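You operate a simulated robot arm through the tools that you are given. There is no shell and no other tool. Be economical: measure what you need, move in short steps, check, and stop when the job is done.

The job below is to be done with a simulated robot arm. You get a single attempt, and the scene is never put back.

TASK
Swap the racing cartridge in the console for golf.
Fine: console off before the swap and on again after; the old cartridge goes in the rack's empty cell.
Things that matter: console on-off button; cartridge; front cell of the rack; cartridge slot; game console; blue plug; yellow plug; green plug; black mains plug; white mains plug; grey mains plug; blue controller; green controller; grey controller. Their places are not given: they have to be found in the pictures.

It is judged by the outcome, as a careful person would: the job done as asked, and still so three seconds after it is handed in. It fails if anything else is knocked over, pushed out of place, dropped, spilled or broken.

THE ROBOT
A 7-joint arm with a two-finger parallel gripper, fixed in place. Base frame: the origin is at the foot of the arm, x ahead of it, y to its left, z up. Lengths are in m, angles in degrees, forces in N, time in s.
Its first joint turns from -66.0 to 66.0 degrees. Payload 1.57 kg.
The tool frame sits at the grasp point between the pads (the TCP): z along the fingers, y along the line on which they close. The tips reach 0.03 m beyond it. The gripper opens to 0.11 m. The fingers are 0.024 m wide and 0.012 m thick; the gripper's body (0.048 by 0.112 m) begins 0.078 m behind the TCP.
Orientation is told as [roll, pitch, yaw] about the base's x, y, z axes, in that order, counted from this pose: with the fingers straight down and closing along the base's y, the tool's x points along the base's -x, its y along +y and its z along -z.

THE INTERFACE
- The arm moves only by the tool jog_arm. Its argument "targets" is a list of rows, each an object (a shift or turn left out is 0, a gripper value left out holds the last) with "xyz": the shift along the base's x, y, z in units of 40 mm (1.0 is 40 mm), a list of three; "delta_rot": the turn, a rotation vector about the base's x, y, z in units of 5 degrees (1.0 is 5 degrees), a list of three; "hand": the opening, from 0 (shut) to 1 (fully open). In form: [{"xyz": [tx, ty, tz], "delta_rot": [wx, wy, wz], "hand": hand}, ...]. A call has 1 to 8 rows; each row shifts and turns the commanded pose from where the row before left it. A call with a number of a shift or a turn outside -1 to 1 is refused whole. Rows are played at 5 a second. More than 0.05 m and 8.6 degrees between two rows, or a gripper value outside its range, and nothing of the call is played. Where a pose cannot be reached the arm comes as near as it can. A force on the tool above 40 N (or 10 N above the force at the start of the call, whichever is more), or a blocked arm, ends the call early, and 0.2 s more pass. Each finger travels about 0.108 m/s and halts on what it meets, pressing with about 33 N; the grip force reading is that of the motor and also rises with nothing between the fingers. The clock runs only during rows and for 0.2 s after the last one: add rows that do not move to give the fingers time. The reply holds the time, the measured pose of the TCP, the force on the tool along the base axes, the opening and the grip force, in the units named above and with some noise.
- Cameras (640 x 400 px; columns grow to the right, rows downward): "scene" is fixed at [0.1343, -0.3782, 1.3904]; the picture's right is [0.94, -0.35, 0.00], its down [-0.23, -0.60, -0.77] and it looks along [0.27, 0.72, -0.64] (base axes); focal length 361 px, centre (320, 200). "wrist" rides on the gripper at [0.07, 0.016, -0.141] in the tool frame; the picture's right is [-0.23, 0.97, 0.00], its down [-0.86, -0.20, -0.48] and it looks along [-0.47, -0.11, 0.88] (tool axes); focal length 222 px, centre (320, 200).
- grab_frame(camera): a new picture of that camera. No time passes.
- measure_at(camera, pixels): for up to 12 pixels [column, row] of the newest picture of that camera ("zoom" is the newest enlarged one), the place [x, y, z] in the base frame of the surface seen there, good to about 0.002 m, but the place of the scene camera against the robot may be out by one fixed shift of up to 0.012 m in any direction. No time passes.
- inspect(camera, box): a new picture of the part [left, top, right, bottom] of that camera's present view, enlarged. No time passes.
- finish_job(): hands the job in; it is judged then, once.

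Work in short steps. Measure before you move; look again where a grasp or a placing could have gone wrong, and mend it. You have 80 turns and 38 pictures in all, those below and enlarged ones among them. Open the gripper and draw the arm clear of the work before you hand the job in, unless the task says otherwise; then end with one line.

The tools are called after ">>>" as a command line: name --argument value ..., lists and objects as JSON in quotes. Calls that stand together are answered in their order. jog_arm: Moves the arm, as the interface text tells. Its arguments: {"type":"object","properties":{"targets":{"type":"array"}},"required":["targets"]} The other tools are called the same way: grab_frame (camera) takes a picture; measure_at (camera, pixels) gives the place of the surface under pixels of a picture; inspect (camera, box) takes an enlarged picture of a part of a camera's view; finish_job () hands the job in.

At the start:

```text
time_s: 0.0
eef_pos: [0.4369, 0.0183, 1.0346]
orientation: [0.0, 0.0, 0.0]
wrist_force: [0.1, -1.1, -0.6]
grip_width: 0.11
finger_force: 0.0
```

scene: 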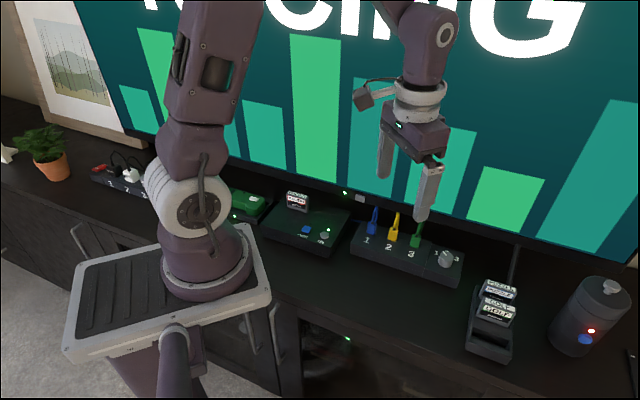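
wrist: 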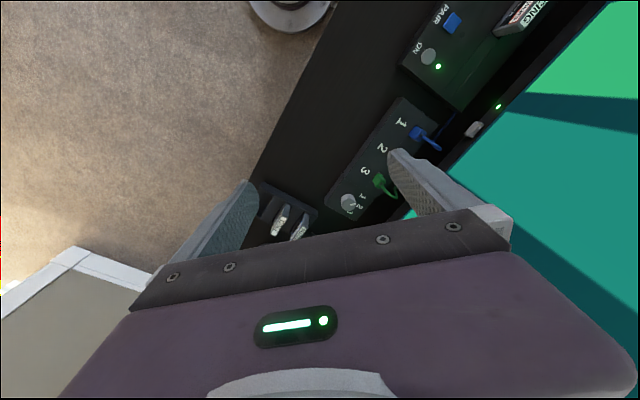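

The scene shows the console near (305,225) with a cartridge at (297,200), and the rack near (492,320). I'll enlarge both to see details.

>>> inspect --camera "scene" --box '[220, 170, 380, 270]'

>>> inspect --camera "scene" --box '[430, 260, 590, 360]'

```text
4.00 times, centred on (300, 220) of scene
```

zoom: 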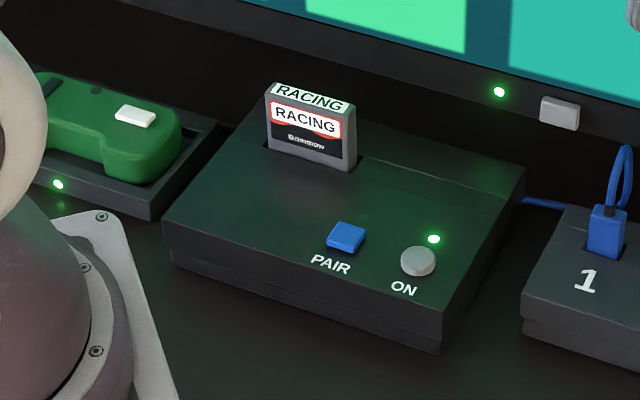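

```text
4.00 times, centred on (510, 310) of scene
```

zoom: 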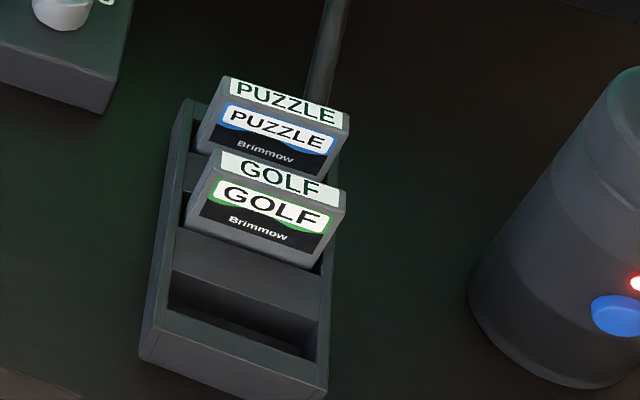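

The rack holds puzzle, golf, and an empty front cell. I'll measure rack points in the zoom and console points in the scene picture.

>>> measure_at --camera "zoom" --pixels '[[222, 152], [343, 190], [214, 172], [335, 212], [228, 80], [345, 115], [175, 275], [325, 320], [172, 300], [312, 345], [155, 345], [322, 385]]'

>>> measure_at --camera "scene" --pixels '[[289, 191.5], [306.5, 196.5], [287.5, 194], [307.5, 198.5], [306, 229], [324, 235], [289, 209], [309, 211.5], [264, 228], [328, 251], [350, 213]]'

>>> inspect --camera "wrist" --box '[340, 0, 560, 138]'

```text
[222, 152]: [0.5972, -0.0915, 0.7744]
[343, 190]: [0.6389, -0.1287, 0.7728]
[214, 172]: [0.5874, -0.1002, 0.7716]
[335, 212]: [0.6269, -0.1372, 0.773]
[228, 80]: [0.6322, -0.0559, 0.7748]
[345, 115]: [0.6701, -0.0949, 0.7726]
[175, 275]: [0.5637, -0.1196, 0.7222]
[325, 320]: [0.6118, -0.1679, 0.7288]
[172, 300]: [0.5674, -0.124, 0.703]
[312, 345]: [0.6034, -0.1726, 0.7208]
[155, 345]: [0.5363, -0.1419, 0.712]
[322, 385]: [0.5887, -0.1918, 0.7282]
```

```text
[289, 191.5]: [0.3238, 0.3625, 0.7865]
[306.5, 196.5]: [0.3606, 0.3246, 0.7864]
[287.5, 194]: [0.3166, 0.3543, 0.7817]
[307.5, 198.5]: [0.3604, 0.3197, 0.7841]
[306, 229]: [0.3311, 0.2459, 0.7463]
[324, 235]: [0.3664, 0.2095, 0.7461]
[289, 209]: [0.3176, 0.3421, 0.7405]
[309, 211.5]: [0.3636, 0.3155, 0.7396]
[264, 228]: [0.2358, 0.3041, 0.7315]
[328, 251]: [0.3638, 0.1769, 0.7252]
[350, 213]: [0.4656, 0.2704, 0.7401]
```

```text
2.90 times, centred on (450, 69) of wrist
```

zoom: 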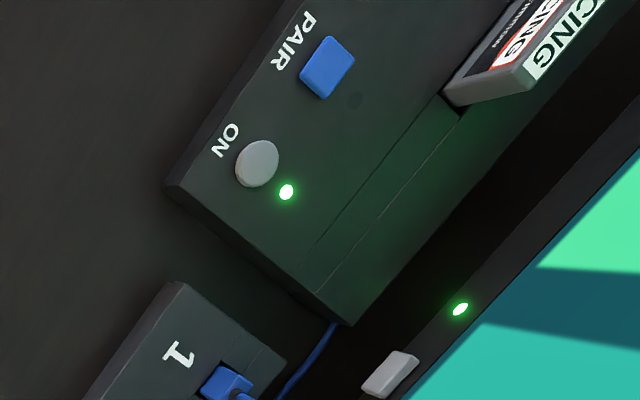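

Now I cross-check the scene camera's offset against the wrist camera at the ON button, PAIR button and cartridge.

>>> measure_at --camera "zoom" --pixels '[[257, 163], [327, 67], [286, 191], [450, 95], [525, 80], [530, 65], [175, 185], [340, 320], [310, 290], [460, 115]]'

>>> measure_at --camera "wrist" --pixels '[[280, 215], [300, 222], [265, 210], [300, 150]]'

>>> measure_at --camera "scene" --pixels '[[325, 234], [324.5, 235.5], [306, 228.5], [328.3, 229.7], [330, 265], [440, 310], [280, 245]]'

```text
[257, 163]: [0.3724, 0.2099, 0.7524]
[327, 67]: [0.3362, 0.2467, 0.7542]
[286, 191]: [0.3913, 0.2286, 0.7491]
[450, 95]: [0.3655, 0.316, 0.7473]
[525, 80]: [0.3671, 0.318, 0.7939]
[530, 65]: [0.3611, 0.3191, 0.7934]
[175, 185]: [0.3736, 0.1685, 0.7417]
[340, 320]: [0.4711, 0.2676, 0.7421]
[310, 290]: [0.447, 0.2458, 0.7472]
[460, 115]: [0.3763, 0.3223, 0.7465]
```

```text
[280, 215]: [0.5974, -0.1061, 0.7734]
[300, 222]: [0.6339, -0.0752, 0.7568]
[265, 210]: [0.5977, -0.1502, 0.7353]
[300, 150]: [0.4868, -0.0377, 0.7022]
```

```text
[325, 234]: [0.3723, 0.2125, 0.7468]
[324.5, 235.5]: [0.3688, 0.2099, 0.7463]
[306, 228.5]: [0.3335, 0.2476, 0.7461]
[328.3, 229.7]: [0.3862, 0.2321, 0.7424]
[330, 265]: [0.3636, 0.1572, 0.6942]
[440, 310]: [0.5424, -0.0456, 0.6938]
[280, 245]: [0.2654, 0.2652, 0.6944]
```

The scene camera is offset by about (+0.003, -0.002, +0.007) relative to the wrist camera, and everything is turned about -45° (cartridge and rack). ON button is at (0.372, 0.210, 0.752). I'll move above it, yawing +45° and shutting the fingers.

>>> jog_arm --targets '[{"xyz": [-0.2, 0.6, -0.3], "delta_rot": [0, 0, 1], "hand": 0}, {"xyz": [-0.2, 0.6, -0.3], "delta_rot": [0, 0, 1]}, {"xyz": [-0.2, 0.6, -0.3], "delta_rot": [0, 0, 1]}, {"xyz": [-0.2, 0.6, -0.3], "delta_rot": [0, 0, 1]}, {"xyz": [-0.2, 0.6, -0.3], "delta_rot": [0, 0, 1]}, {"xyz": [-0.2, 0.6, -0.3], "delta_rot": [0, 0, 1]}, {"xyz": [-0.2, 0.6, -0.3], "delta_rot": [0, 0, 1]}, {"xyz": [-0.2, 0.6, -0.3], "delta_rot": [0, 0, 1]}]'

>>> measure_at --camera "scene" --pixels '[[345, 192], [300, 170], [330, 180], [360, 198]]'

>>> grab_frame --camera "wrist"

```text
time_s: 1.8
eef_pos: [0.3701, 0.2111, 0.9382]
orientation: [0.0, -0.1, 40.1]
wrist_force: [0.1, 0.4, 0.7]
grip_width: 0.0
finger_force: 21.5
```

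```text
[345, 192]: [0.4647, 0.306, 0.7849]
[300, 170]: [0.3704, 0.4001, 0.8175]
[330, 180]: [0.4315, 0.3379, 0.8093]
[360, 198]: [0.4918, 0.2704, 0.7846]
```

```text
32 pictures are left
```

wrist: 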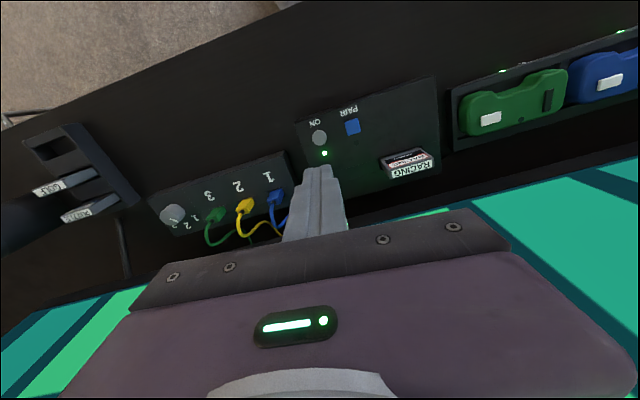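

Fingers are shut, and the pose is over the button. I'll measure console and rack orientations here to get the accurate yaw.

>>> measure_at --camera "wrist" --pixels '[[319, 138], [352, 127], [324, 154], [300, 122], [434, 79], [439, 147], [386, 175], [431, 163], [381, 163]]'

>>> inspect --camera "wrist" --box '[290, 75, 450, 175]'

```text
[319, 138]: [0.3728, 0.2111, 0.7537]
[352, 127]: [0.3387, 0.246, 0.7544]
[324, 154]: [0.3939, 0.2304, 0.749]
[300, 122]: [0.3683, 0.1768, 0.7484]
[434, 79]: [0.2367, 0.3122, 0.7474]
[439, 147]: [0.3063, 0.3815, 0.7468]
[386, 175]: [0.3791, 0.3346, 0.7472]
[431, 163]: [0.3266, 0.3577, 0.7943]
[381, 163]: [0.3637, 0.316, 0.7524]
```

```text
4.00 times, centred on (370, 125) of wrist
```

zoom: 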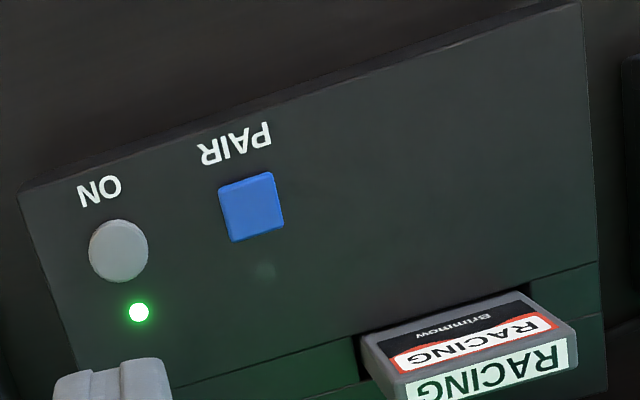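

Console yaw is about 45.4°; button centre (0.3727, 0.211, 0.7535). Descending to about 1.6 cm above it.

>>> jog_arm --targets '[{"xyz": [0.06, 0, -1], "delta_rot": [0, 0, 1]}, {"xyz": [0, 0, -1]}, {"xyz": [0, 0, -1]}, {"xyz": [0, 0, -0.4]}, {"xyz": [0, 0, 0]}]'

```text
time_s: 3.0
eef_pos: [0.3731, 0.2099, 0.8011]
orientation: [0.0, 0.0, 45.0]
wrist_force: [-1.7, -0.3, 0.1]
grip_width: 0.0
finger_force: 21.4
```

Tips are at about 0.771 and lined up. I press in small steps to about 4 mm travel, then rise.

>>> jog_arm --targets '[{"xyz": [0, 0.02, -0.3]}, {"xyz": [0, 0, -0.1]}, {"xyz": [0, 0, -0.07]}, {"xyz": [0, 0, -0.07]}, {"xyz": [0, 0, 0]}]'

>>> inspect --camera "wrist" --box '[240, 60, 480, 210]'

```text
time_s: 4.2
eef_pos: [0.374, 0.2115, 0.7807]
orientation: [0.1, 0.0, 44.9]
wrist_force: [-0.7, -0.8, 0.9]
grip_width: 0.0002
finger_force: 21.7
```

```text
2.67 times, centred on (360, 135) of wrist
```

zoom: 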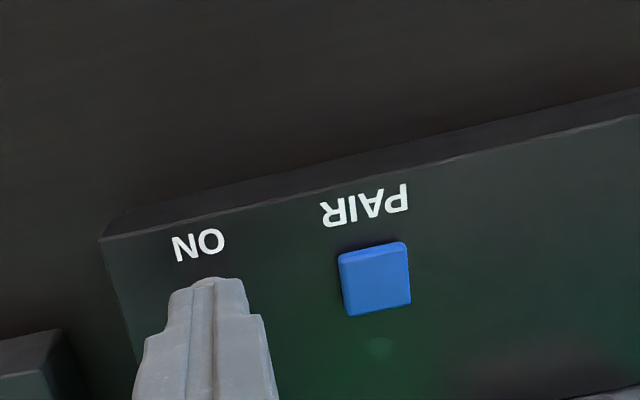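

Force is still low (~1 N), the LED is hidden by the fingers here. I'll check the LED in the scene camera.

>>> inspect --camera "scene" --box '[270, 190, 390, 265]'

```text
5.33 times, centred on (330, 228) of scene
```

zoom: 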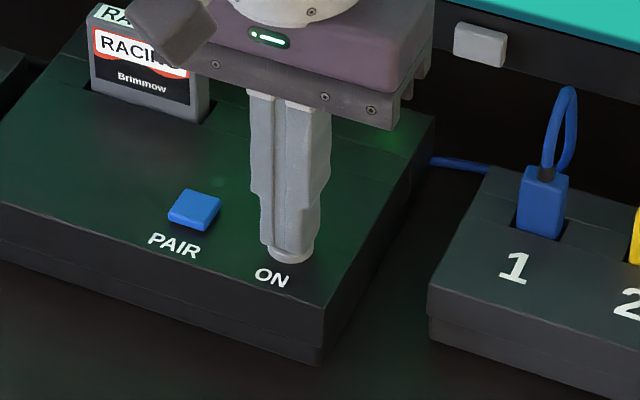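

Fingertips touch the button but green glow persists, so it's not pressed yet. I press a little further in small steps.

>>> jog_arm --targets '[{"xyz": [0, 0, -0.04]}, {"xyz": [0, 0, -0.04]}, {"xyz": [0, 0, 0]}]'

```text
time_s: 5.0
eef_pos: [0.3736, 0.2111, 0.7769]
orientation: [0.0, 0.0, 45.1]
wrist_force: [-1.4, -1.4, 5.3]
grip_width: 0.0003
finger_force: 21.0
```

Force is now 5 N: the button is being pushed. I raise 4 cm and look at the LED.

>>> jog_arm --targets '[{"xyz": [0, 0, 1]}, {"xyz": [0, 0, 1]}, {"xyz": [0, 0, 0]}]'

>>> inspect --camera "wrist" --box '[240, 60, 480, 210]'

```text
time_s: 5.8
eef_pos: [0.3751, 0.2128, 0.8566]
orientation: [-0.1, 0.0, 45.1]
wrist_force: [-0.4, -0.5, -0.6]
grip_width: 0.0002
finger_force: 22.0
```

```text
2.67 times, centred on (360, 135) of wrist
```

zoom: 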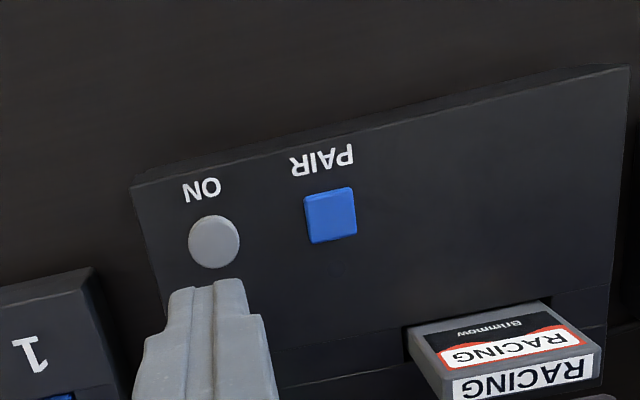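

The green glow is gone: console is off. Now measure the racing cartridge.

>>> measure_at --camera "zoom" --pixels '[[445, 376], [596, 349], [455, 392], [590, 372], [413, 338], [548, 306], [406, 330], [552, 300], [500, 365], [520, 380]]'

```text
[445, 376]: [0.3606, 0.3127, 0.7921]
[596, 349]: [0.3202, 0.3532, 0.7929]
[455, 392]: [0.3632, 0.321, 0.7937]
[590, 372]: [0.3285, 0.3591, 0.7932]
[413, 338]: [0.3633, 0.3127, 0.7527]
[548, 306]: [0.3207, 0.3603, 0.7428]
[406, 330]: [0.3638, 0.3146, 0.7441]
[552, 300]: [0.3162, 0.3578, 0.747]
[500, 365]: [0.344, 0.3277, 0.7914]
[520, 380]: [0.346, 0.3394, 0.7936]
```

Cartridge centre ≈ (0.344, 0.339), top 0.793. I move above it, opening the fingers to ~0.075 along its width.

>>> jog_arm --targets '[{"xyz": [0, 0, 0.6], "hand": 0.68}, {"xyz": [-0.2, 0.79, 0]}, {"xyz": [-0.2, 0.79, 0]}, {"xyz": [-0.2, 0.79, 0]}, {"xyz": [-0.165, 0.78, 0]}, {"xyz": [0, 0, 0]}]'

>>> grab_frame --camera "wrist"

```text
time_s: 7.2
eef_pos: [0.3437, 0.3369, 0.8823]
orientation: [-0.1, 0.0, 45.0]
wrist_force: [0.1, 0.8, 1.0]
grip_width: 0.0747
finger_force: 0.0
```

```text
27 pictures are left
```

wrist: 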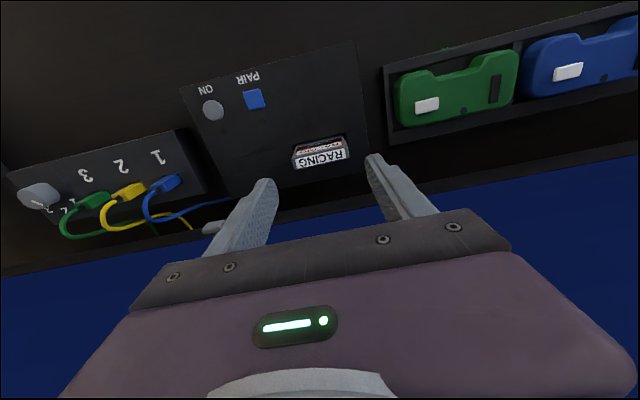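

Fingers straddle the cartridge at (320,158). Measuring its top once more for centring.

>>> measure_at --camera "wrist" --pixels '[[294, 157], [346, 149], [297, 169], [347, 158], [321, 159], [320, 155], [322, 163]]'

```text
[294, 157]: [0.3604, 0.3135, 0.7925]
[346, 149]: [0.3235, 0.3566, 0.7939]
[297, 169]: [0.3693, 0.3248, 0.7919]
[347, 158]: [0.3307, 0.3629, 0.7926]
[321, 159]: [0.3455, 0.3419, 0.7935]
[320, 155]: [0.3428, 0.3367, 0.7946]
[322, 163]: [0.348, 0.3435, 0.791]
```

Centre ≈ (0.346, 0.3395). Descending to TCP z≈0.784 with a small correction.

>>> jog_arm --targets '[{"xyz": [0.04, 0.05, -0.9]}, {"xyz": [0, 0, -0.8]}, {"xyz": [0, 0, -0.5]}, {"xyz": [0, 0, -0.25]}, {"xyz": [0, 0, 0]}]'

```text
time_s: 8.4
eef_pos: [0.3453, 0.3382, 0.7821]
orientation: [0.0, 0.0, 45.0]
wrist_force: [0.8, -0.6, -0.7]
grip_width: 0.0749
finger_force: 0.1
```

No contact so far. Closing on the cartridge.

>>> jog_arm --targets '[{"hand": 0.4}, {"hand": 0.4}, {"hand": 0.4}]'

```text
time_s: 9.2
eef_pos: [0.3454, 0.3402, 0.7835]
orientation: [0.0, 0.0, 45.0]
wrist_force: [-0.7, -0.2, 0.5]
grip_width: 0.0613
finger_force: 32.8
```

Gripped at 0.061 m with 33 N. Lifting straight up in steps.

>>> jog_arm --targets '[{"xyz": [0, 0, 0.3]}, {"xyz": [0, 0, 0.5]}, {"xyz": [0, 0, 0.8]}, {"xyz": [0, 0, 1]}, {"xyz": [0, 0, 0.6]}, {"xyz": [0, 0, 0]}]'

>>> grab_frame --camera "wrist"

>>> inspect --camera "scene" --box '[230, 110, 390, 260]'

```text
time_s: 10.6
eef_pos: [0.3438, 0.3394, 0.9117]
orientation: [0.0, 0.0, 45.0]
wrist_force: [0.9, 0.2, -0.6]
grip_width: 0.0613
finger_force: 33.0
```

```text
26 pictures are left
```

wrist: 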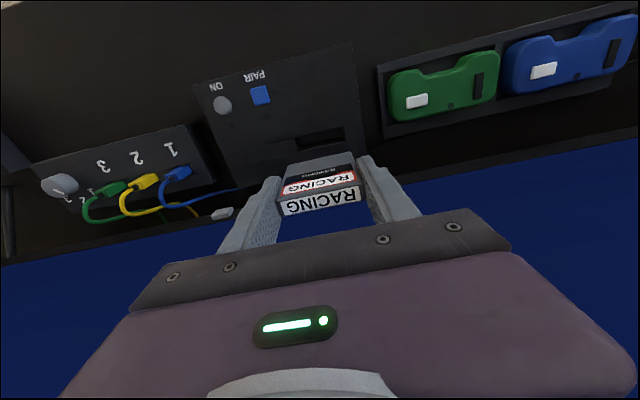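

```text
2.67 times, centred on (310, 185) of scene
```

zoom: 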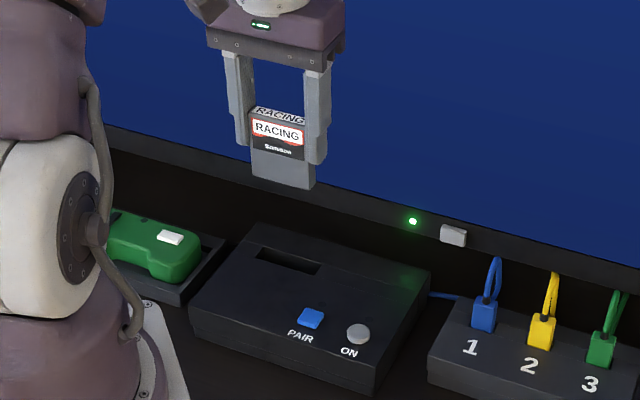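

Racing is held level and clear of the slot. I'll measure the slot rim (wrist 298–345, 130–148) and the cartridge's bottom in the zoom.

>>> measure_at --camera "wrist" --pixels '[[297, 136], [340, 127], [299, 149], [344, 139], [278, 205], [357, 190], [282, 214], [359, 201], [286, 168], [350, 154]]'

>>> measure_at --camera "zoom" --pixels '[[253, 175], [312, 185], [256, 130], [283, 117]]'

```text
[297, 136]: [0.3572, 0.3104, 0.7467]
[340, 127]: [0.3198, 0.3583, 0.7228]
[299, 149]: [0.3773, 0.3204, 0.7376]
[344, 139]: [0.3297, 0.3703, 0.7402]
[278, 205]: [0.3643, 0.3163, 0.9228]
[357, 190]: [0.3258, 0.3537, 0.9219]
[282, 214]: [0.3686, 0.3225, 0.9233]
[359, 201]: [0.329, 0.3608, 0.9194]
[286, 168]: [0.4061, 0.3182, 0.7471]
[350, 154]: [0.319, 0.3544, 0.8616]
```

```text
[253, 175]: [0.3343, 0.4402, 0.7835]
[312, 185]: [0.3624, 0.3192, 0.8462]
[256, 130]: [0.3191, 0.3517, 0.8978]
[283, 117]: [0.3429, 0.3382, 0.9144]
```

Cartridge is ~68 mm tall, with top about 10 mm above TCP. Carrying it at this height towards the rack.

>>> jog_arm --targets '[{"xyz": [0.3, -0.7, 0.1]}, {"xyz": [0.45, -1.0, 0.1]}, {"xyz": [0.45, -1.05, 0]}, {"xyz": [0.45, -1.05, 0]}, {"xyz": [0.45, -1.05, 0]}, {"xyz": [0.45, -1.05, 0]}, {"xyz": [0.45, -1.05, 0]}, {"xyz": [0.45, -1.05, 0]}]'

```text
refused: -1.05 is not a number from -1 to 1
```

Row values need to stay within ±1; resending.

>>> jog_arm --targets '[{"xyz": [0.3, -0.7, 0.1]}, {"xyz": [0.45, -1.0, 0.1]}, {"xyz": [0.45, -1.0, 0]}, {"xyz": [0.45, -1.0, 0]}, {"xyz": [0.45, -1.0, 0]}, {"xyz": [0.45, -1.0, 0]}, {"xyz": [0.45, -1.0, 0]}, {"xyz": [0.45, -1.0, 0]}]'

```text
time_s: 12.4
eef_pos: [0.4821, 0.0313, 0.9215]
orientation: [0.1, 0.0, 45.1]
wrist_force: [0.4, -0.2, -0.4]
grip_width: 0.0613
finger_force: 33.0
```

Continuing to above the rack's front cell.

>>> jog_arm --targets '[{"xyz": [0.49, -0.9, 0]}, {"xyz": [0.49, -0.9, 0]}, {"xyz": [0.49, -0.9, 0]}, {"xyz": [0.49, -0.9, 0]}, {"xyz": [0.49, -0.9, 0]}, {"xyz": [0, 0, 0]}, {"xyz": [0, 0, 0]}]'

>>> grab_frame --camera "wrist"

```text
time_s: 14.0
eef_pos: [0.5793, -0.1505, 0.9184]
orientation: [0.0, 0.0, 45.1]
wrist_force: [-0.3, 1.0, -0.4]
grip_width: 0.0611
finger_force: 32.7
```

```text
24 pictures are left
```

wrist: 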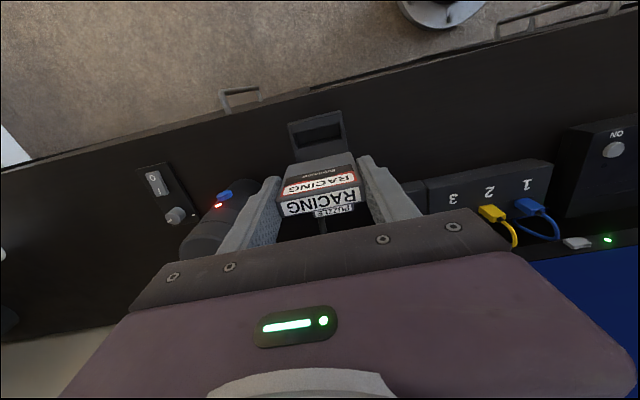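

Position is reachable; the front cell is visible at (318,132). Zooming to measure the cell rim and the cylinder nearby.

>>> inspect --camera "wrist" --box '[200, 95, 440, 245]'

>>> measure_at --camera "scene" --pixels '[[600, 285], [575, 290], [560, 340], [610, 290]]'

```text
2.67 times, centred on (320, 170) of wrist
```

zoom: 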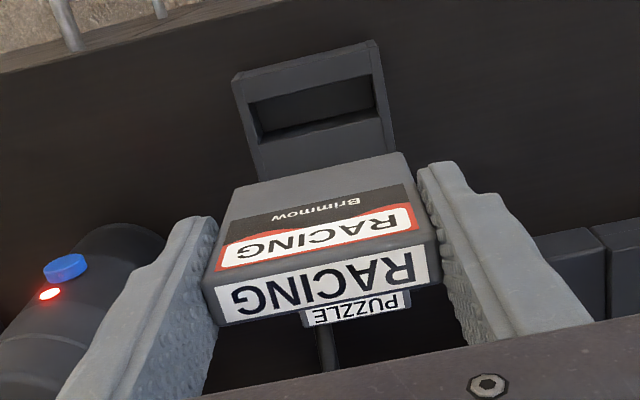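

```text
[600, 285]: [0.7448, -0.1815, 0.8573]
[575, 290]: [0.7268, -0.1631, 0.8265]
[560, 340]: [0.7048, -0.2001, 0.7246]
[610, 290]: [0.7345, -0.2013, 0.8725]
```

Cylinder has ample clearance. Measuring the cell opening corners.

>>> measure_at --camera "zoom" --pixels '[[246, 102], [370, 75], [264, 140], [379, 110], [234, 82], [374, 44], [258, 175], [394, 145], [320, 150], [310, 80], [255, 115], [382, 90]]'

```text
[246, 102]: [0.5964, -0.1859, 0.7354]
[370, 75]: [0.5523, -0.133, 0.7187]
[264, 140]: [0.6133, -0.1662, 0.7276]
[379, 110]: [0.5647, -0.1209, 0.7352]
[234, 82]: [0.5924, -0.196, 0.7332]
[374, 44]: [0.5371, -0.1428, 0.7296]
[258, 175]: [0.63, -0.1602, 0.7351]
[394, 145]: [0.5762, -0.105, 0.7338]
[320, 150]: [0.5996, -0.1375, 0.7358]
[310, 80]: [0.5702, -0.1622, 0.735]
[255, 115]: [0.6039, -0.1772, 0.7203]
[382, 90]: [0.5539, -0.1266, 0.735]
```

Cell centre ≈ n 0.304, u 0.5195 → (0.582, -0.152). I'll measure the held cartridge in the same picture to align relatively.

>>> measure_at --camera "zoom" --pixels '[[206, 286], [430, 242], [218, 320], [436, 280], [234, 192], [402, 156], [320, 178], [320, 270], [325, 300]]'

```text
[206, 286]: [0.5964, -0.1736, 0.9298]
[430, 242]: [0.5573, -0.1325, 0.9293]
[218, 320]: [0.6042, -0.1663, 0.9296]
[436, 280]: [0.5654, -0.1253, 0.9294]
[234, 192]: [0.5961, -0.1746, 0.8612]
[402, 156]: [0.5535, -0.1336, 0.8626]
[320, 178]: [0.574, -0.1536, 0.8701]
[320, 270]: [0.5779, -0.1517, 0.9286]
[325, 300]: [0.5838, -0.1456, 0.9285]
```

Need about +3 mm along the rack's width and -1 mm front-back. Lowering until the bottom is ~8 mm above the rack rim, then checking.

>>> jog_arm --targets '[{"xyz": [0.035, -0.07, -0.8]}, {"xyz": [0, 0, -0.8]}, {"xyz": [0, 0, -0.7]}, {"xyz": [0, 0, -0.4]}, {"xyz": [0, 0, 0]}, {"xyz": [0, 0, 0]}]'

>>> inspect --camera "scene" --box '[430, 250, 590, 370]'

>>> inspect --camera "wrist" --box '[200, 95, 440, 245]'

```text
time_s: 15.4
eef_pos: [0.5822, -0.1515, 0.8111]
orientation: [0.0, 0.0, 45.0]
wrist_force: [0.6, 0.1, 0.2]
grip_width: 0.0614
finger_force: 32.9
```

```text
3.33 times, centred on (510, 310) of scene
```

zoom: 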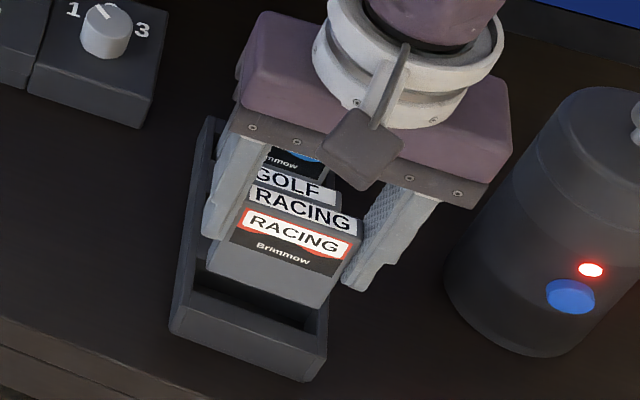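

```text
2.67 times, centred on (320, 170) of wrist
```

zoom: 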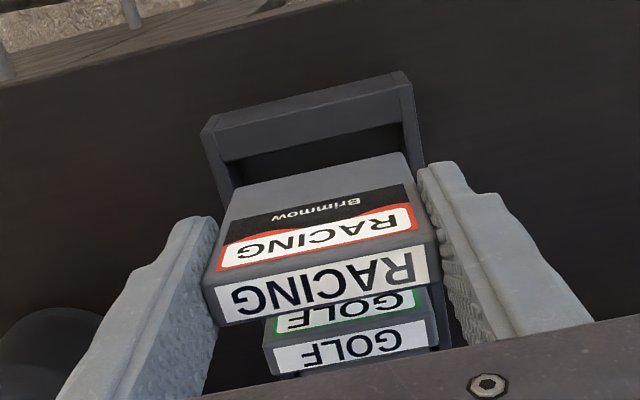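

Cartridge bottom is ~15 mm above the rim. Measuring rim and cartridge edges in the wrist zoom for lateral alignment.

>>> measure_at --camera "zoom" --pixels '[[207, 135], [403, 77], [218, 180], [417, 140], [236, 195], [402, 160], [225, 160], [402, 123], [300, 130], [310, 145], [320, 178], [218, 155]]'

```text
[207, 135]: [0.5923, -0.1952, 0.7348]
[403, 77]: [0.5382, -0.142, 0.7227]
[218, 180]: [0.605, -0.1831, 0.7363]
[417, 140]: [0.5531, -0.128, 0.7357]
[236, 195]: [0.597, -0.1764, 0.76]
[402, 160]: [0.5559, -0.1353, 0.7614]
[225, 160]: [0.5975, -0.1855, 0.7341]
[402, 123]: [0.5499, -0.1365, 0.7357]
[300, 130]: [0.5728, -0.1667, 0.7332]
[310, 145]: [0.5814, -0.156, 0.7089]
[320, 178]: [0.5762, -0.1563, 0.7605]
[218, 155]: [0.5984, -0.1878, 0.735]
```

Cartridge spans u 0.488–0.548 within the 0.4855–0.553 cell, and n 0.297–0.311 within 0.2915–0.315: aligned. Lowering in.

>>> jog_arm --targets '[{"xyz": [0.01, -0.02, -0.35]}, {"xyz": [0, 0, -0.25]}, {"xyz": [0, 0, -0.2]}, {"xyz": [0, 0, -0.12]}, {"xyz": [0, 0, 0]}, {"xyz": [0, 0, 0]}]'

```text
time_s: 16.8
eef_pos: [0.5817, -0.1528, 0.7743]
orientation: [0.0, -0.1, 45.1]
wrist_force: [-0.3, 0.2, 0.0]
grip_width: 0.0613
finger_force: 32.9
```

No contact yet at 0.774. Easing down further by 1 mm steps.

>>> jog_arm --targets '[{"xyz": [0, 0, -0.04]}, {"xyz": [0, 0, -0.03]}, {"xyz": [0, 0, 0]}]'

```text
time_s: 17.6
eef_pos: [0.5819, -0.1534, 0.7721]
orientation: [-0.1, 0.0, 45.0]
wrist_force: [0.2, -0.2, -1.3]
grip_width: 0.0613
finger_force: 33.3
```

>>> jog_arm --targets '[{"xyz": [0, 0, -0.04]}, {"xyz": [0, 0, -0.03]}, {"xyz": [0, 0, 0]}]'

>>> inspect --camera "wrist" --box '[200, 95, 440, 245]'

```text
time_s: 18.4
eef_pos: [0.5829, -0.1529, 0.7699]
orientation: [-0.1, -0.1, 45.1]
wrist_force: [-5.7, 1.8, 30.1]
grip_width: 0.0612
finger_force: 33.3
```

```text
2.67 times, centred on (320, 170) of wrist
```

zoom: 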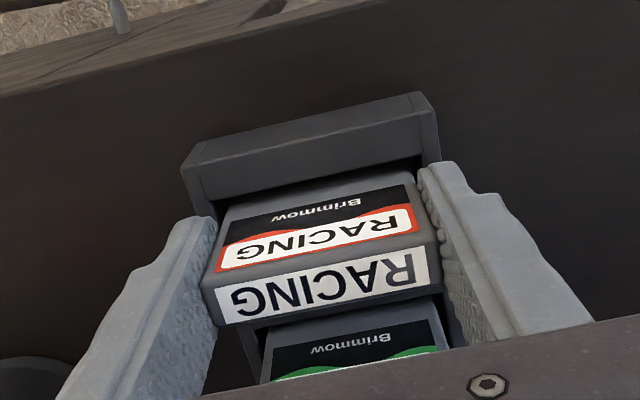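

The cartridge bottoms at TCP 0.770 (30 N) with its lower part inside the cell, as predicted. I relieve 1 mm and open.

>>> jog_arm --targets '[{"xyz": [0, 0, 0.04]}, {"hand": 0.7}, {"xyz": [0, 0, 0]}, {"xyz": [0, 0, 0]}]'

```text
time_s: 19.4
eef_pos: [0.5819, -0.1526, 0.7704]
orientation: [0.0, 0.1, 45.0]
wrist_force: [0.1, 0.0, 0.6]
grip_width: 0.0771
finger_force: 0.1
```

Released. Rising straight up.

>>> jog_arm --targets '[{"xyz": [0, 0, 0.4]}, {"xyz": [0, 0, 0.8]}, {"xyz": [0, 0, 1]}, {"xyz": [0.25, 0.3, 0.6]}, {"xyz": [0.6, 0.6, 0]}, {"xyz": [0, 0, 0]}]'

>>> inspect --camera "wrist" --box '[200, 75, 440, 225]'

>>> inspect --camera "scene" --box '[430, 250, 590, 370]'

```text
time_s: 20.8
eef_pos: [0.6193, -0.1159, 0.8826]
orientation: [0.0, 0.0, 45.0]
wrist_force: [0.0, 0.9, 0.2]
grip_width: 0.0771
finger_force: 0.0
```

```text
2.67 times, centred on (320, 150) of wrist
```

zoom: 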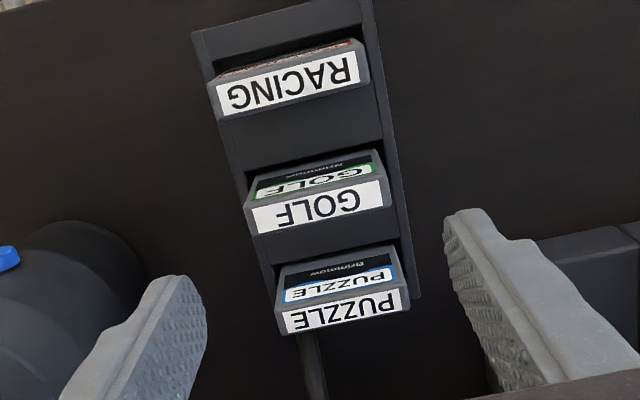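

```text
3.33 times, centred on (510, 310) of scene
```

zoom: 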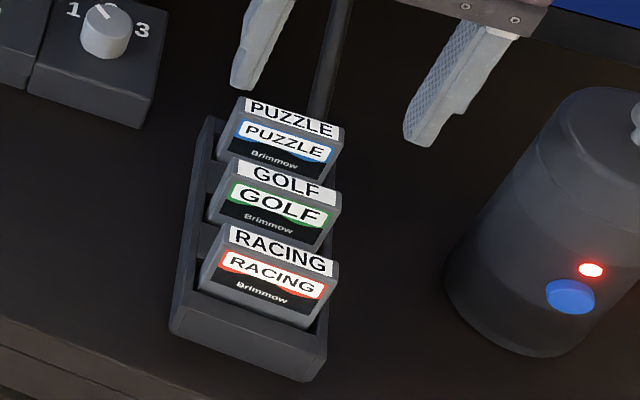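

Racing sits upright in the front cell. Measuring golf's top corners in wrist pixels (and racing's for reference).

>>> measure_at --camera "wrist" --pixels '[[294.2, 153], [342.8, 142], [296.8, 162.4], [345, 151.6], [281, 108], [335, 94], [283.5, 118], [336.5, 105]]'

```text
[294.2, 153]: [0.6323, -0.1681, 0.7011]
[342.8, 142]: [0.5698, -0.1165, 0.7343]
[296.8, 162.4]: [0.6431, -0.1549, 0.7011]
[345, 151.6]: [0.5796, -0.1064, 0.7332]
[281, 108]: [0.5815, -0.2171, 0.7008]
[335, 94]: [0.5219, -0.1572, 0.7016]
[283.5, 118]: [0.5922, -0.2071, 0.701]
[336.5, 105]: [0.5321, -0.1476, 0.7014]
```

Those came from the older wrist picture. Taking a fresh zoom.

>>> inspect --camera "wrist" --box '[200, 75, 440, 225]'

>>> measure_at --camera "zoom" --pixels '[[252, 210], [380, 180], [258, 232], [386, 203], [212, 88], [360, 45], [222, 116], [366, 84], [284, 315], [405, 290], [289, 331], [407, 308]]'

```text
2.67 times, centred on (320, 150) of wrist
```

zoom: 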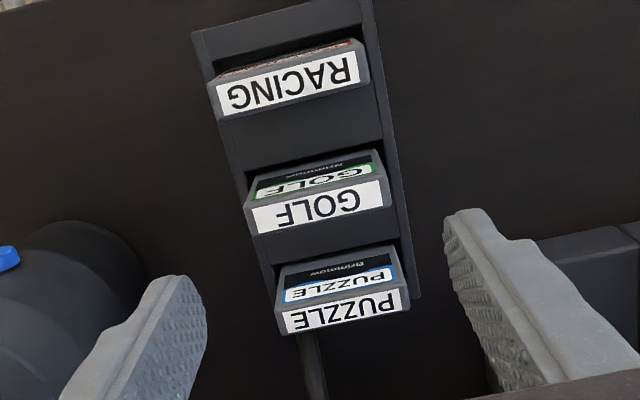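

```text
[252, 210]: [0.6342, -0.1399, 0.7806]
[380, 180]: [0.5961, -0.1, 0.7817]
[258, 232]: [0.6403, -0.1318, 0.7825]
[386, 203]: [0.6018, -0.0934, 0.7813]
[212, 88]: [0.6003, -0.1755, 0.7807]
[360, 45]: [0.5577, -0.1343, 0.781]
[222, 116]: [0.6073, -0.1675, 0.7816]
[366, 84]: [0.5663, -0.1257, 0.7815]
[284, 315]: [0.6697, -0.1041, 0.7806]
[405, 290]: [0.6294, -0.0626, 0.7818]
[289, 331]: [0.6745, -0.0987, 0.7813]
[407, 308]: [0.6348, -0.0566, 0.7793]
```

Golf's centre ≈ (0.617, -0.118). Descending with the fingers straddling its width to TCP 0.773.

>>> jog_arm --targets '[{"xyz": [-0.055, -0.05, -0.5]}, {"xyz": [0, 0, -0.8]}, {"xyz": [0, 0, -0.8]}, {"xyz": [0, 0, -0.4]}, {"xyz": [0, 0, -0.22]}, {"xyz": [0, 0, 0]}, {"xyz": [0, 0, 0]}]'

```text
time_s: 22.4
eef_pos: [0.6141, -0.1179, 0.7739]
orientation: [0.0, 0.0, 45.0]
wrist_force: [0.9, -0.3, -0.6]
grip_width: 0.0768
finger_force: 0.0
```

Slight trim (+1.5 mm x) and close.

>>> jog_arm --targets '[{"xyz": [0.04, 0, -0.02]}, {"hand": 0.4}, {"hand": 0.4}, {"hand": 0.4}]'

```text
time_s: 23.4
eef_pos: [0.6171, -0.1181, 0.7732]
orientation: [0.0, 0.0, 44.9]
wrist_force: [0.3, -0.1, 1.3]
grip_width: 0.0613
finger_force: 33.2
```

Gripped golf at 0.0613. Lifting straight to z≈0.90.

>>> jog_arm --targets '[{"xyz": [0, 0, 0.3]}, {"xyz": [0, 0, 0.6]}, {"xyz": [0, 0, 0.9]}, {"xyz": [0, 0, 1]}, {"xyz": [0, 0, 0.7]}, {"xyz": [0, 0, 0]}]'

>>> grab_frame --camera "scene"

```text
time_s: 24.8
eef_pos: [0.6178, -0.1178, 0.9125]
orientation: [0.0, 0.0, 45.0]
wrist_force: [0.1, 0.8, -0.6]
grip_width: 0.061
finger_force: 32.8
```

```text
16 pictures are left
```

scene: 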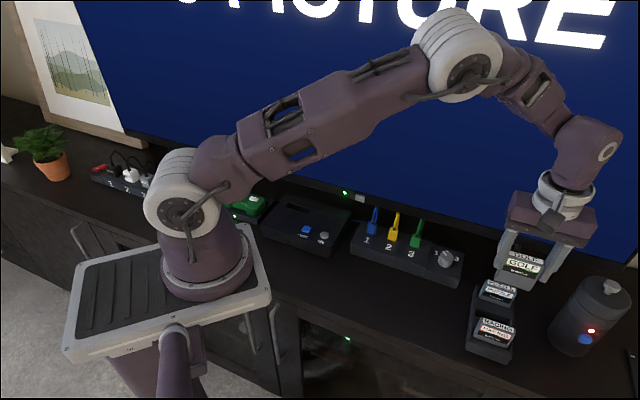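

Golf is held; others undisturbed. Carrying it back over the console in a straight line.

>>> jog_arm --targets '[{"xyz": [-0.35, 0.59, 0.1]}, {"xyz": [-0.567, 0.952, 0]}, {"xyz": [-0.567, 0.952, 0]}, {"xyz": [-0.567, 0.952, 0]}, {"xyz": [-0.567, 0.952, 0]}, {"xyz": [-0.567, 0.952, 0]}, {"xyz": [-0.567, 0.952, 0]}, {"xyz": [-0.567, 0.952, 0]}]'

>>> jog_arm --targets '[{"xyz": [-0.567, 0.952, 0]}, {"xyz": [-0.567, 0.952, 0]}, {"xyz": [-0.567, 0.952, 0]}, {"xyz": [-0.567, 0.952, 0]}, {"xyz": [-0.22, 0.37, 0]}, {"xyz": [0, 0, 0]}, {"xyz": [0, 0, 0]}]'

>>> inspect --camera "wrist" --box '[200, 75, 440, 225]'

```text
time_s: 26.6
eef_pos: [0.4447, 0.1731, 0.9177]
orientation: [0.0, 0.0, 45.0]
wrist_force: [0.0, 0.2, -0.6]
grip_width: 0.0614
finger_force: 32.6
```

```text
time_s: 28.2
eef_pos: [0.344, 0.3391, 0.9183]
orientation: [-0.1, -0.1, 45.1]
wrist_force: [0.2, -1.0, 0.0]
grip_width: 0.061
finger_force: 32.7
```

```text
2.67 times, centred on (320, 150) of wrist
```

zoom: 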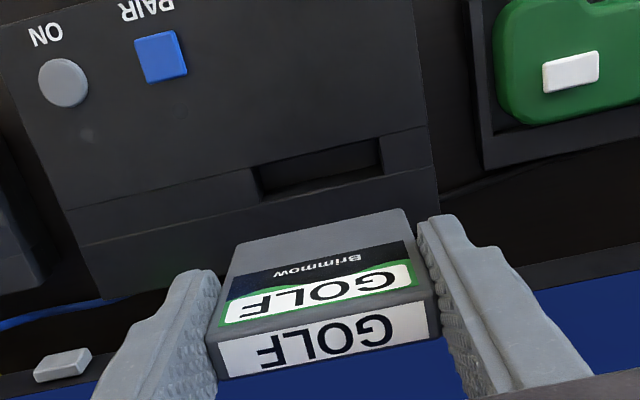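

Hand pose matches the earlier racing-lift pose. Measuring golf and slot edges in the same zoom.

>>> measure_at --camera "zoom" --pixels '[[212, 342], [430, 293], [220, 375], [437, 333], [235, 247], [402, 212], [253, 168], [378, 138], [262, 193], [384, 172], [320, 232], [320, 150]]'

```text
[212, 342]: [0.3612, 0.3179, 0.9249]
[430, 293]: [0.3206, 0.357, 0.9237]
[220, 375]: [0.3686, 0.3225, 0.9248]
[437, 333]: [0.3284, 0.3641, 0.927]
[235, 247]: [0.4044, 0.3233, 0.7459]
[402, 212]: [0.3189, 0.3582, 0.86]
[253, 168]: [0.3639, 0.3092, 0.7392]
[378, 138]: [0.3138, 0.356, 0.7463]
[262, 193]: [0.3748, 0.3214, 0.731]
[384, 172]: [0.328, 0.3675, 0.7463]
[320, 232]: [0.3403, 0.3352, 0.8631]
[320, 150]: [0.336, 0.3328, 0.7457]
```

Golf centre (n 0.4845, u 0.003) matches where racing sat (n 0.4847, u 0.0046). Lowering to ~8 mm above the slot and checking.

>>> jog_arm --targets '[{"xyz": [0.01, -0.01, -0.8]}, {"xyz": [0, 0, -0.8]}, {"xyz": [0, 0, -0.65]}, {"xyz": [0, 0, -0.35]}, {"xyz": [0, 0, 0]}, {"xyz": [0, 0, 0]}]'

>>> inspect --camera "wrist" --box '[240, 95, 400, 195]'

>>> inspect --camera "scene" --box '[250, 165, 350, 240]'

```text
time_s: 29.6
eef_pos: [0.3443, 0.338, 0.8127]
orientation: [0.1, 0.0, 45.1]
wrist_force: [0.6, 0.0, -1.9]
grip_width: 0.0612
finger_force: 32.9
```

```text
4.00 times, centred on (320, 145) of wrist
```

zoom: 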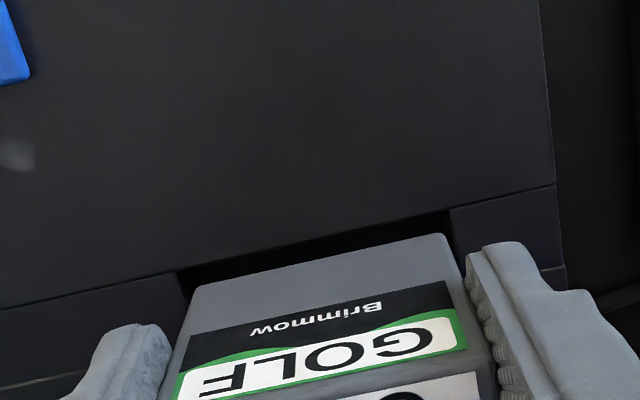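

```text
5.33 times, centred on (300, 202) of scene
```

zoom: 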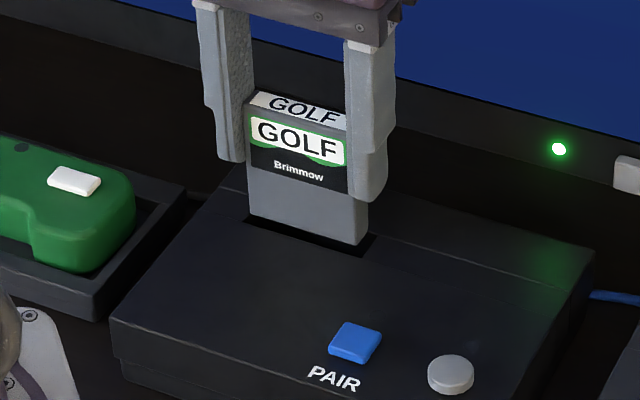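

Golf's bottom is ~7 mm above the slot; projected down it is ~1.5 mm too far toward the right side and ~1 mm too far back. Trimming and lowering slowly.

>>> jog_arm --targets '[{"xyz": [0.01, -0.045, 0]}, {"xyz": [0, 0, -0.15]}, {"xyz": [0, 0, -0.12]}, {"xyz": [0, 0, -0.12]}, {"xyz": [0, 0, -0.12]}, {"xyz": [0, 0, 0]}]'

```text
time_s: 31.0
eef_pos: [0.3433, 0.3356, 0.7921]
orientation: [0.0, 0.1, 45.0]
wrist_force: [1.0, 0.0, 0.4]
grip_width: 0.061
finger_force: 33.2
```

It slid ~15 mm into the slot with no force. Continuing down in 1 mm steps.

>>> jog_arm --targets '[{"xyz": [0, 0, -0.06]}, {"xyz": [0, 0, -0.05]}, {"xyz": [0, 0, -0.03]}, {"xyz": [0, 0, 0]}]'

```text
time_s: 32.0
eef_pos: [0.3439, 0.3377, 0.7872]
orientation: [0.0, -0.1, 45.1]
wrist_force: [0.2, 0.4, -0.8]
grip_width: 0.0613
finger_force: 33.0
```

>>> jog_arm --targets '[{"xyz": [0, 0, -0.04]}, {"xyz": [0, 0, -0.03]}, {"xyz": [0, 0, 0]}]'

```text
time_s: 32.8
eef_pos: [0.3434, 0.3366, 0.7856]
orientation: [0.1, -0.1, 45.0]
wrist_force: [-4.3, -4.1, 27.4]
grip_width: 0.0611
finger_force: 33.2
```

Bottomed out at 0.7856 (27 N), the expected seat depth. Relieve slightly, open and rise.

>>> jog_arm --targets '[{"xyz": [0, 0, 0.02]}, {"hand": 0.7}, {"xyz": [0, 0, 0]}, {"xyz": [0, 0, 0.5]}, {"xyz": [0, 0, 1]}, {"xyz": [0, 0, 1]}, {"xyz": [0, 0, 0]}]'

>>> inspect --camera "wrist" --box '[180, 65, 420, 215]'

>>> measure_at --camera "zoom" --pixels '[[365, 250], [400, 240], [330, 260]]'

```text
time_s: 34.4
eef_pos: [0.3426, 0.3361, 0.8852]
orientation: [0.0, 0.0, 45.1]
wrist_force: [-0.9, -0.4, 0.1]
grip_width: 0.0769
finger_force: 0.1
```

```text
2.67 times, centred on (300, 140) of wrist
```

zoom: 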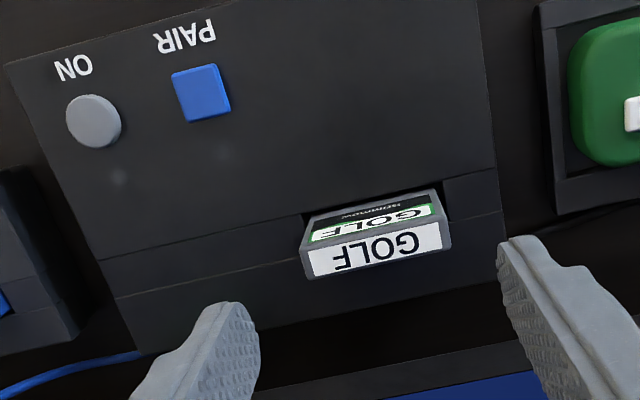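

```text
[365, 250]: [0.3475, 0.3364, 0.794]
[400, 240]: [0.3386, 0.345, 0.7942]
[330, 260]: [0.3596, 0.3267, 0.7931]
```

Golf is fully seated (top 0.794, same as racing was). Moving back above the ON button with fingers shut.

>>> jog_arm --targets '[{"xyz": [0.19, -0.78, 0], "hand": 0}, {"xyz": [0.19, -0.78, 0]}, {"xyz": [0.19, -0.78, 0]}, {"xyz": [0.19, -0.79, 0]}, {"xyz": [0, 0, -0.6]}, {"xyz": [0, 0, -0.9]}, {"xyz": [0, 0, -0.6]}, {"xyz": [0, 0, 0]}]'

```text
time_s: 36.2
eef_pos: [0.3745, 0.2116, 0.8008]
orientation: [0.0, 0.0, 45.1]
wrist_force: [0.6, 0.4, 0.4]
grip_width: 0.0001
finger_force: 21.1
```

Same spot as the first press. Pressing to TCP ≈ 0.7765 as before.

>>> jog_arm --targets '[{"xyz": [-0.015, -0.01, -0.3]}, {"xyz": [0, 0, -0.15]}, {"xyz": [0, 0, -0.08]}, {"xyz": [0, 0, -0.05]}, {"xyz": [0, 0, -0.03]}, {"xyz": [0, 0, 0]}]'

```text
time_s: 37.6
eef_pos: [0.3748, 0.213, 0.7777]
orientation: [0.0, -0.1, 45.1]
wrist_force: [-1.0, 1.7, 8.4]
grip_width: 0.0
finger_force: 21.3
```

Force 8 N, comparable to the first press. Rising and checking the LED.

>>> jog_arm --targets '[{"xyz": [0, 0, 1]}, {"xyz": [0, 0, 1]}, {"xyz": [0, 0, 1]}, {"xyz": [0, -0.5, 0.5], "hand": 0.6}, {"xyz": [0, -0.8, 0.5]}, {"xyz": [0, -0.8, 0]}, {"xyz": [0, 0, 0]}]'

>>> grab_frame --camera "scene"

>>> inspect --camera "scene" --box '[220, 170, 380, 270]'

```text
time_s: 39.2
eef_pos: [0.3736, 0.1277, 0.9377]
orientation: [0.0, 0.0, 45.1]
wrist_force: [-0.3, -0.5, 0.3]
grip_width: 0.0662
finger_force: 0.0
```

```text
11 pictures are left
```

scene: 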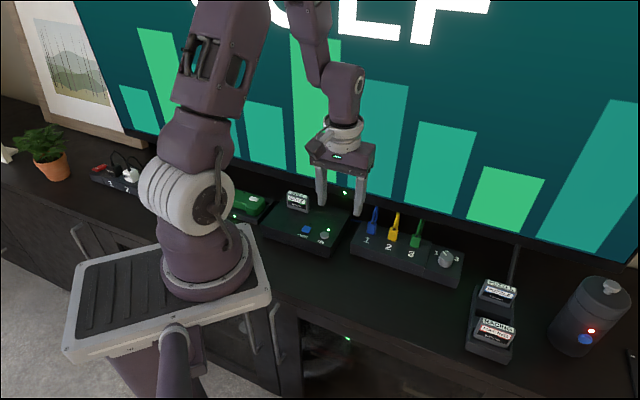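

```text
4.00 times, centred on (300, 220) of scene
```

zoom: 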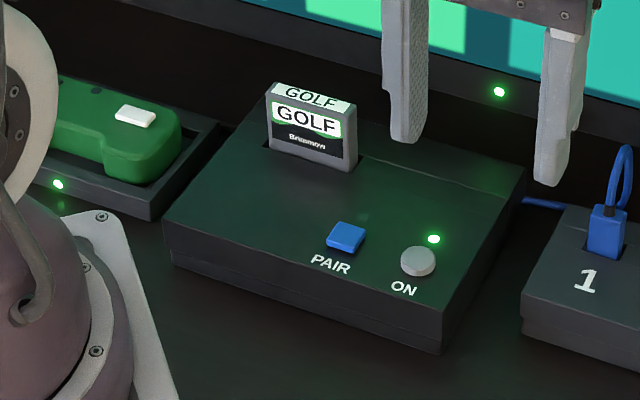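

The TV now shows GOLF, the console LED is green, racing is in the front cell and the gripper is open. I'll raise the arm clear.

>>> jog_arm --targets '[{"xyz": [0, -0.5, 0.8], "hand": 1}, {"xyz": [0, -0.5, 0.8]}, {"xyz": [0, 0, 0]}]'

```text
time_s: 40.0
eef_pos: [0.3733, 0.0876, 1.0015]
orientation: [0.0, -0.1, 45.1]
wrist_force: [-0.9, -0.1, -0.1]
grip_width: 0.11
finger_force: 0.0
```

Everything is in place and the arm is clear, so I'm handing in.

>>> finish_job

```text
The job is handed in.
```

The swap is done: golf is seated in the console, which is switched back on with GOLF showing on the TV. Racing is in the rack's front cell.
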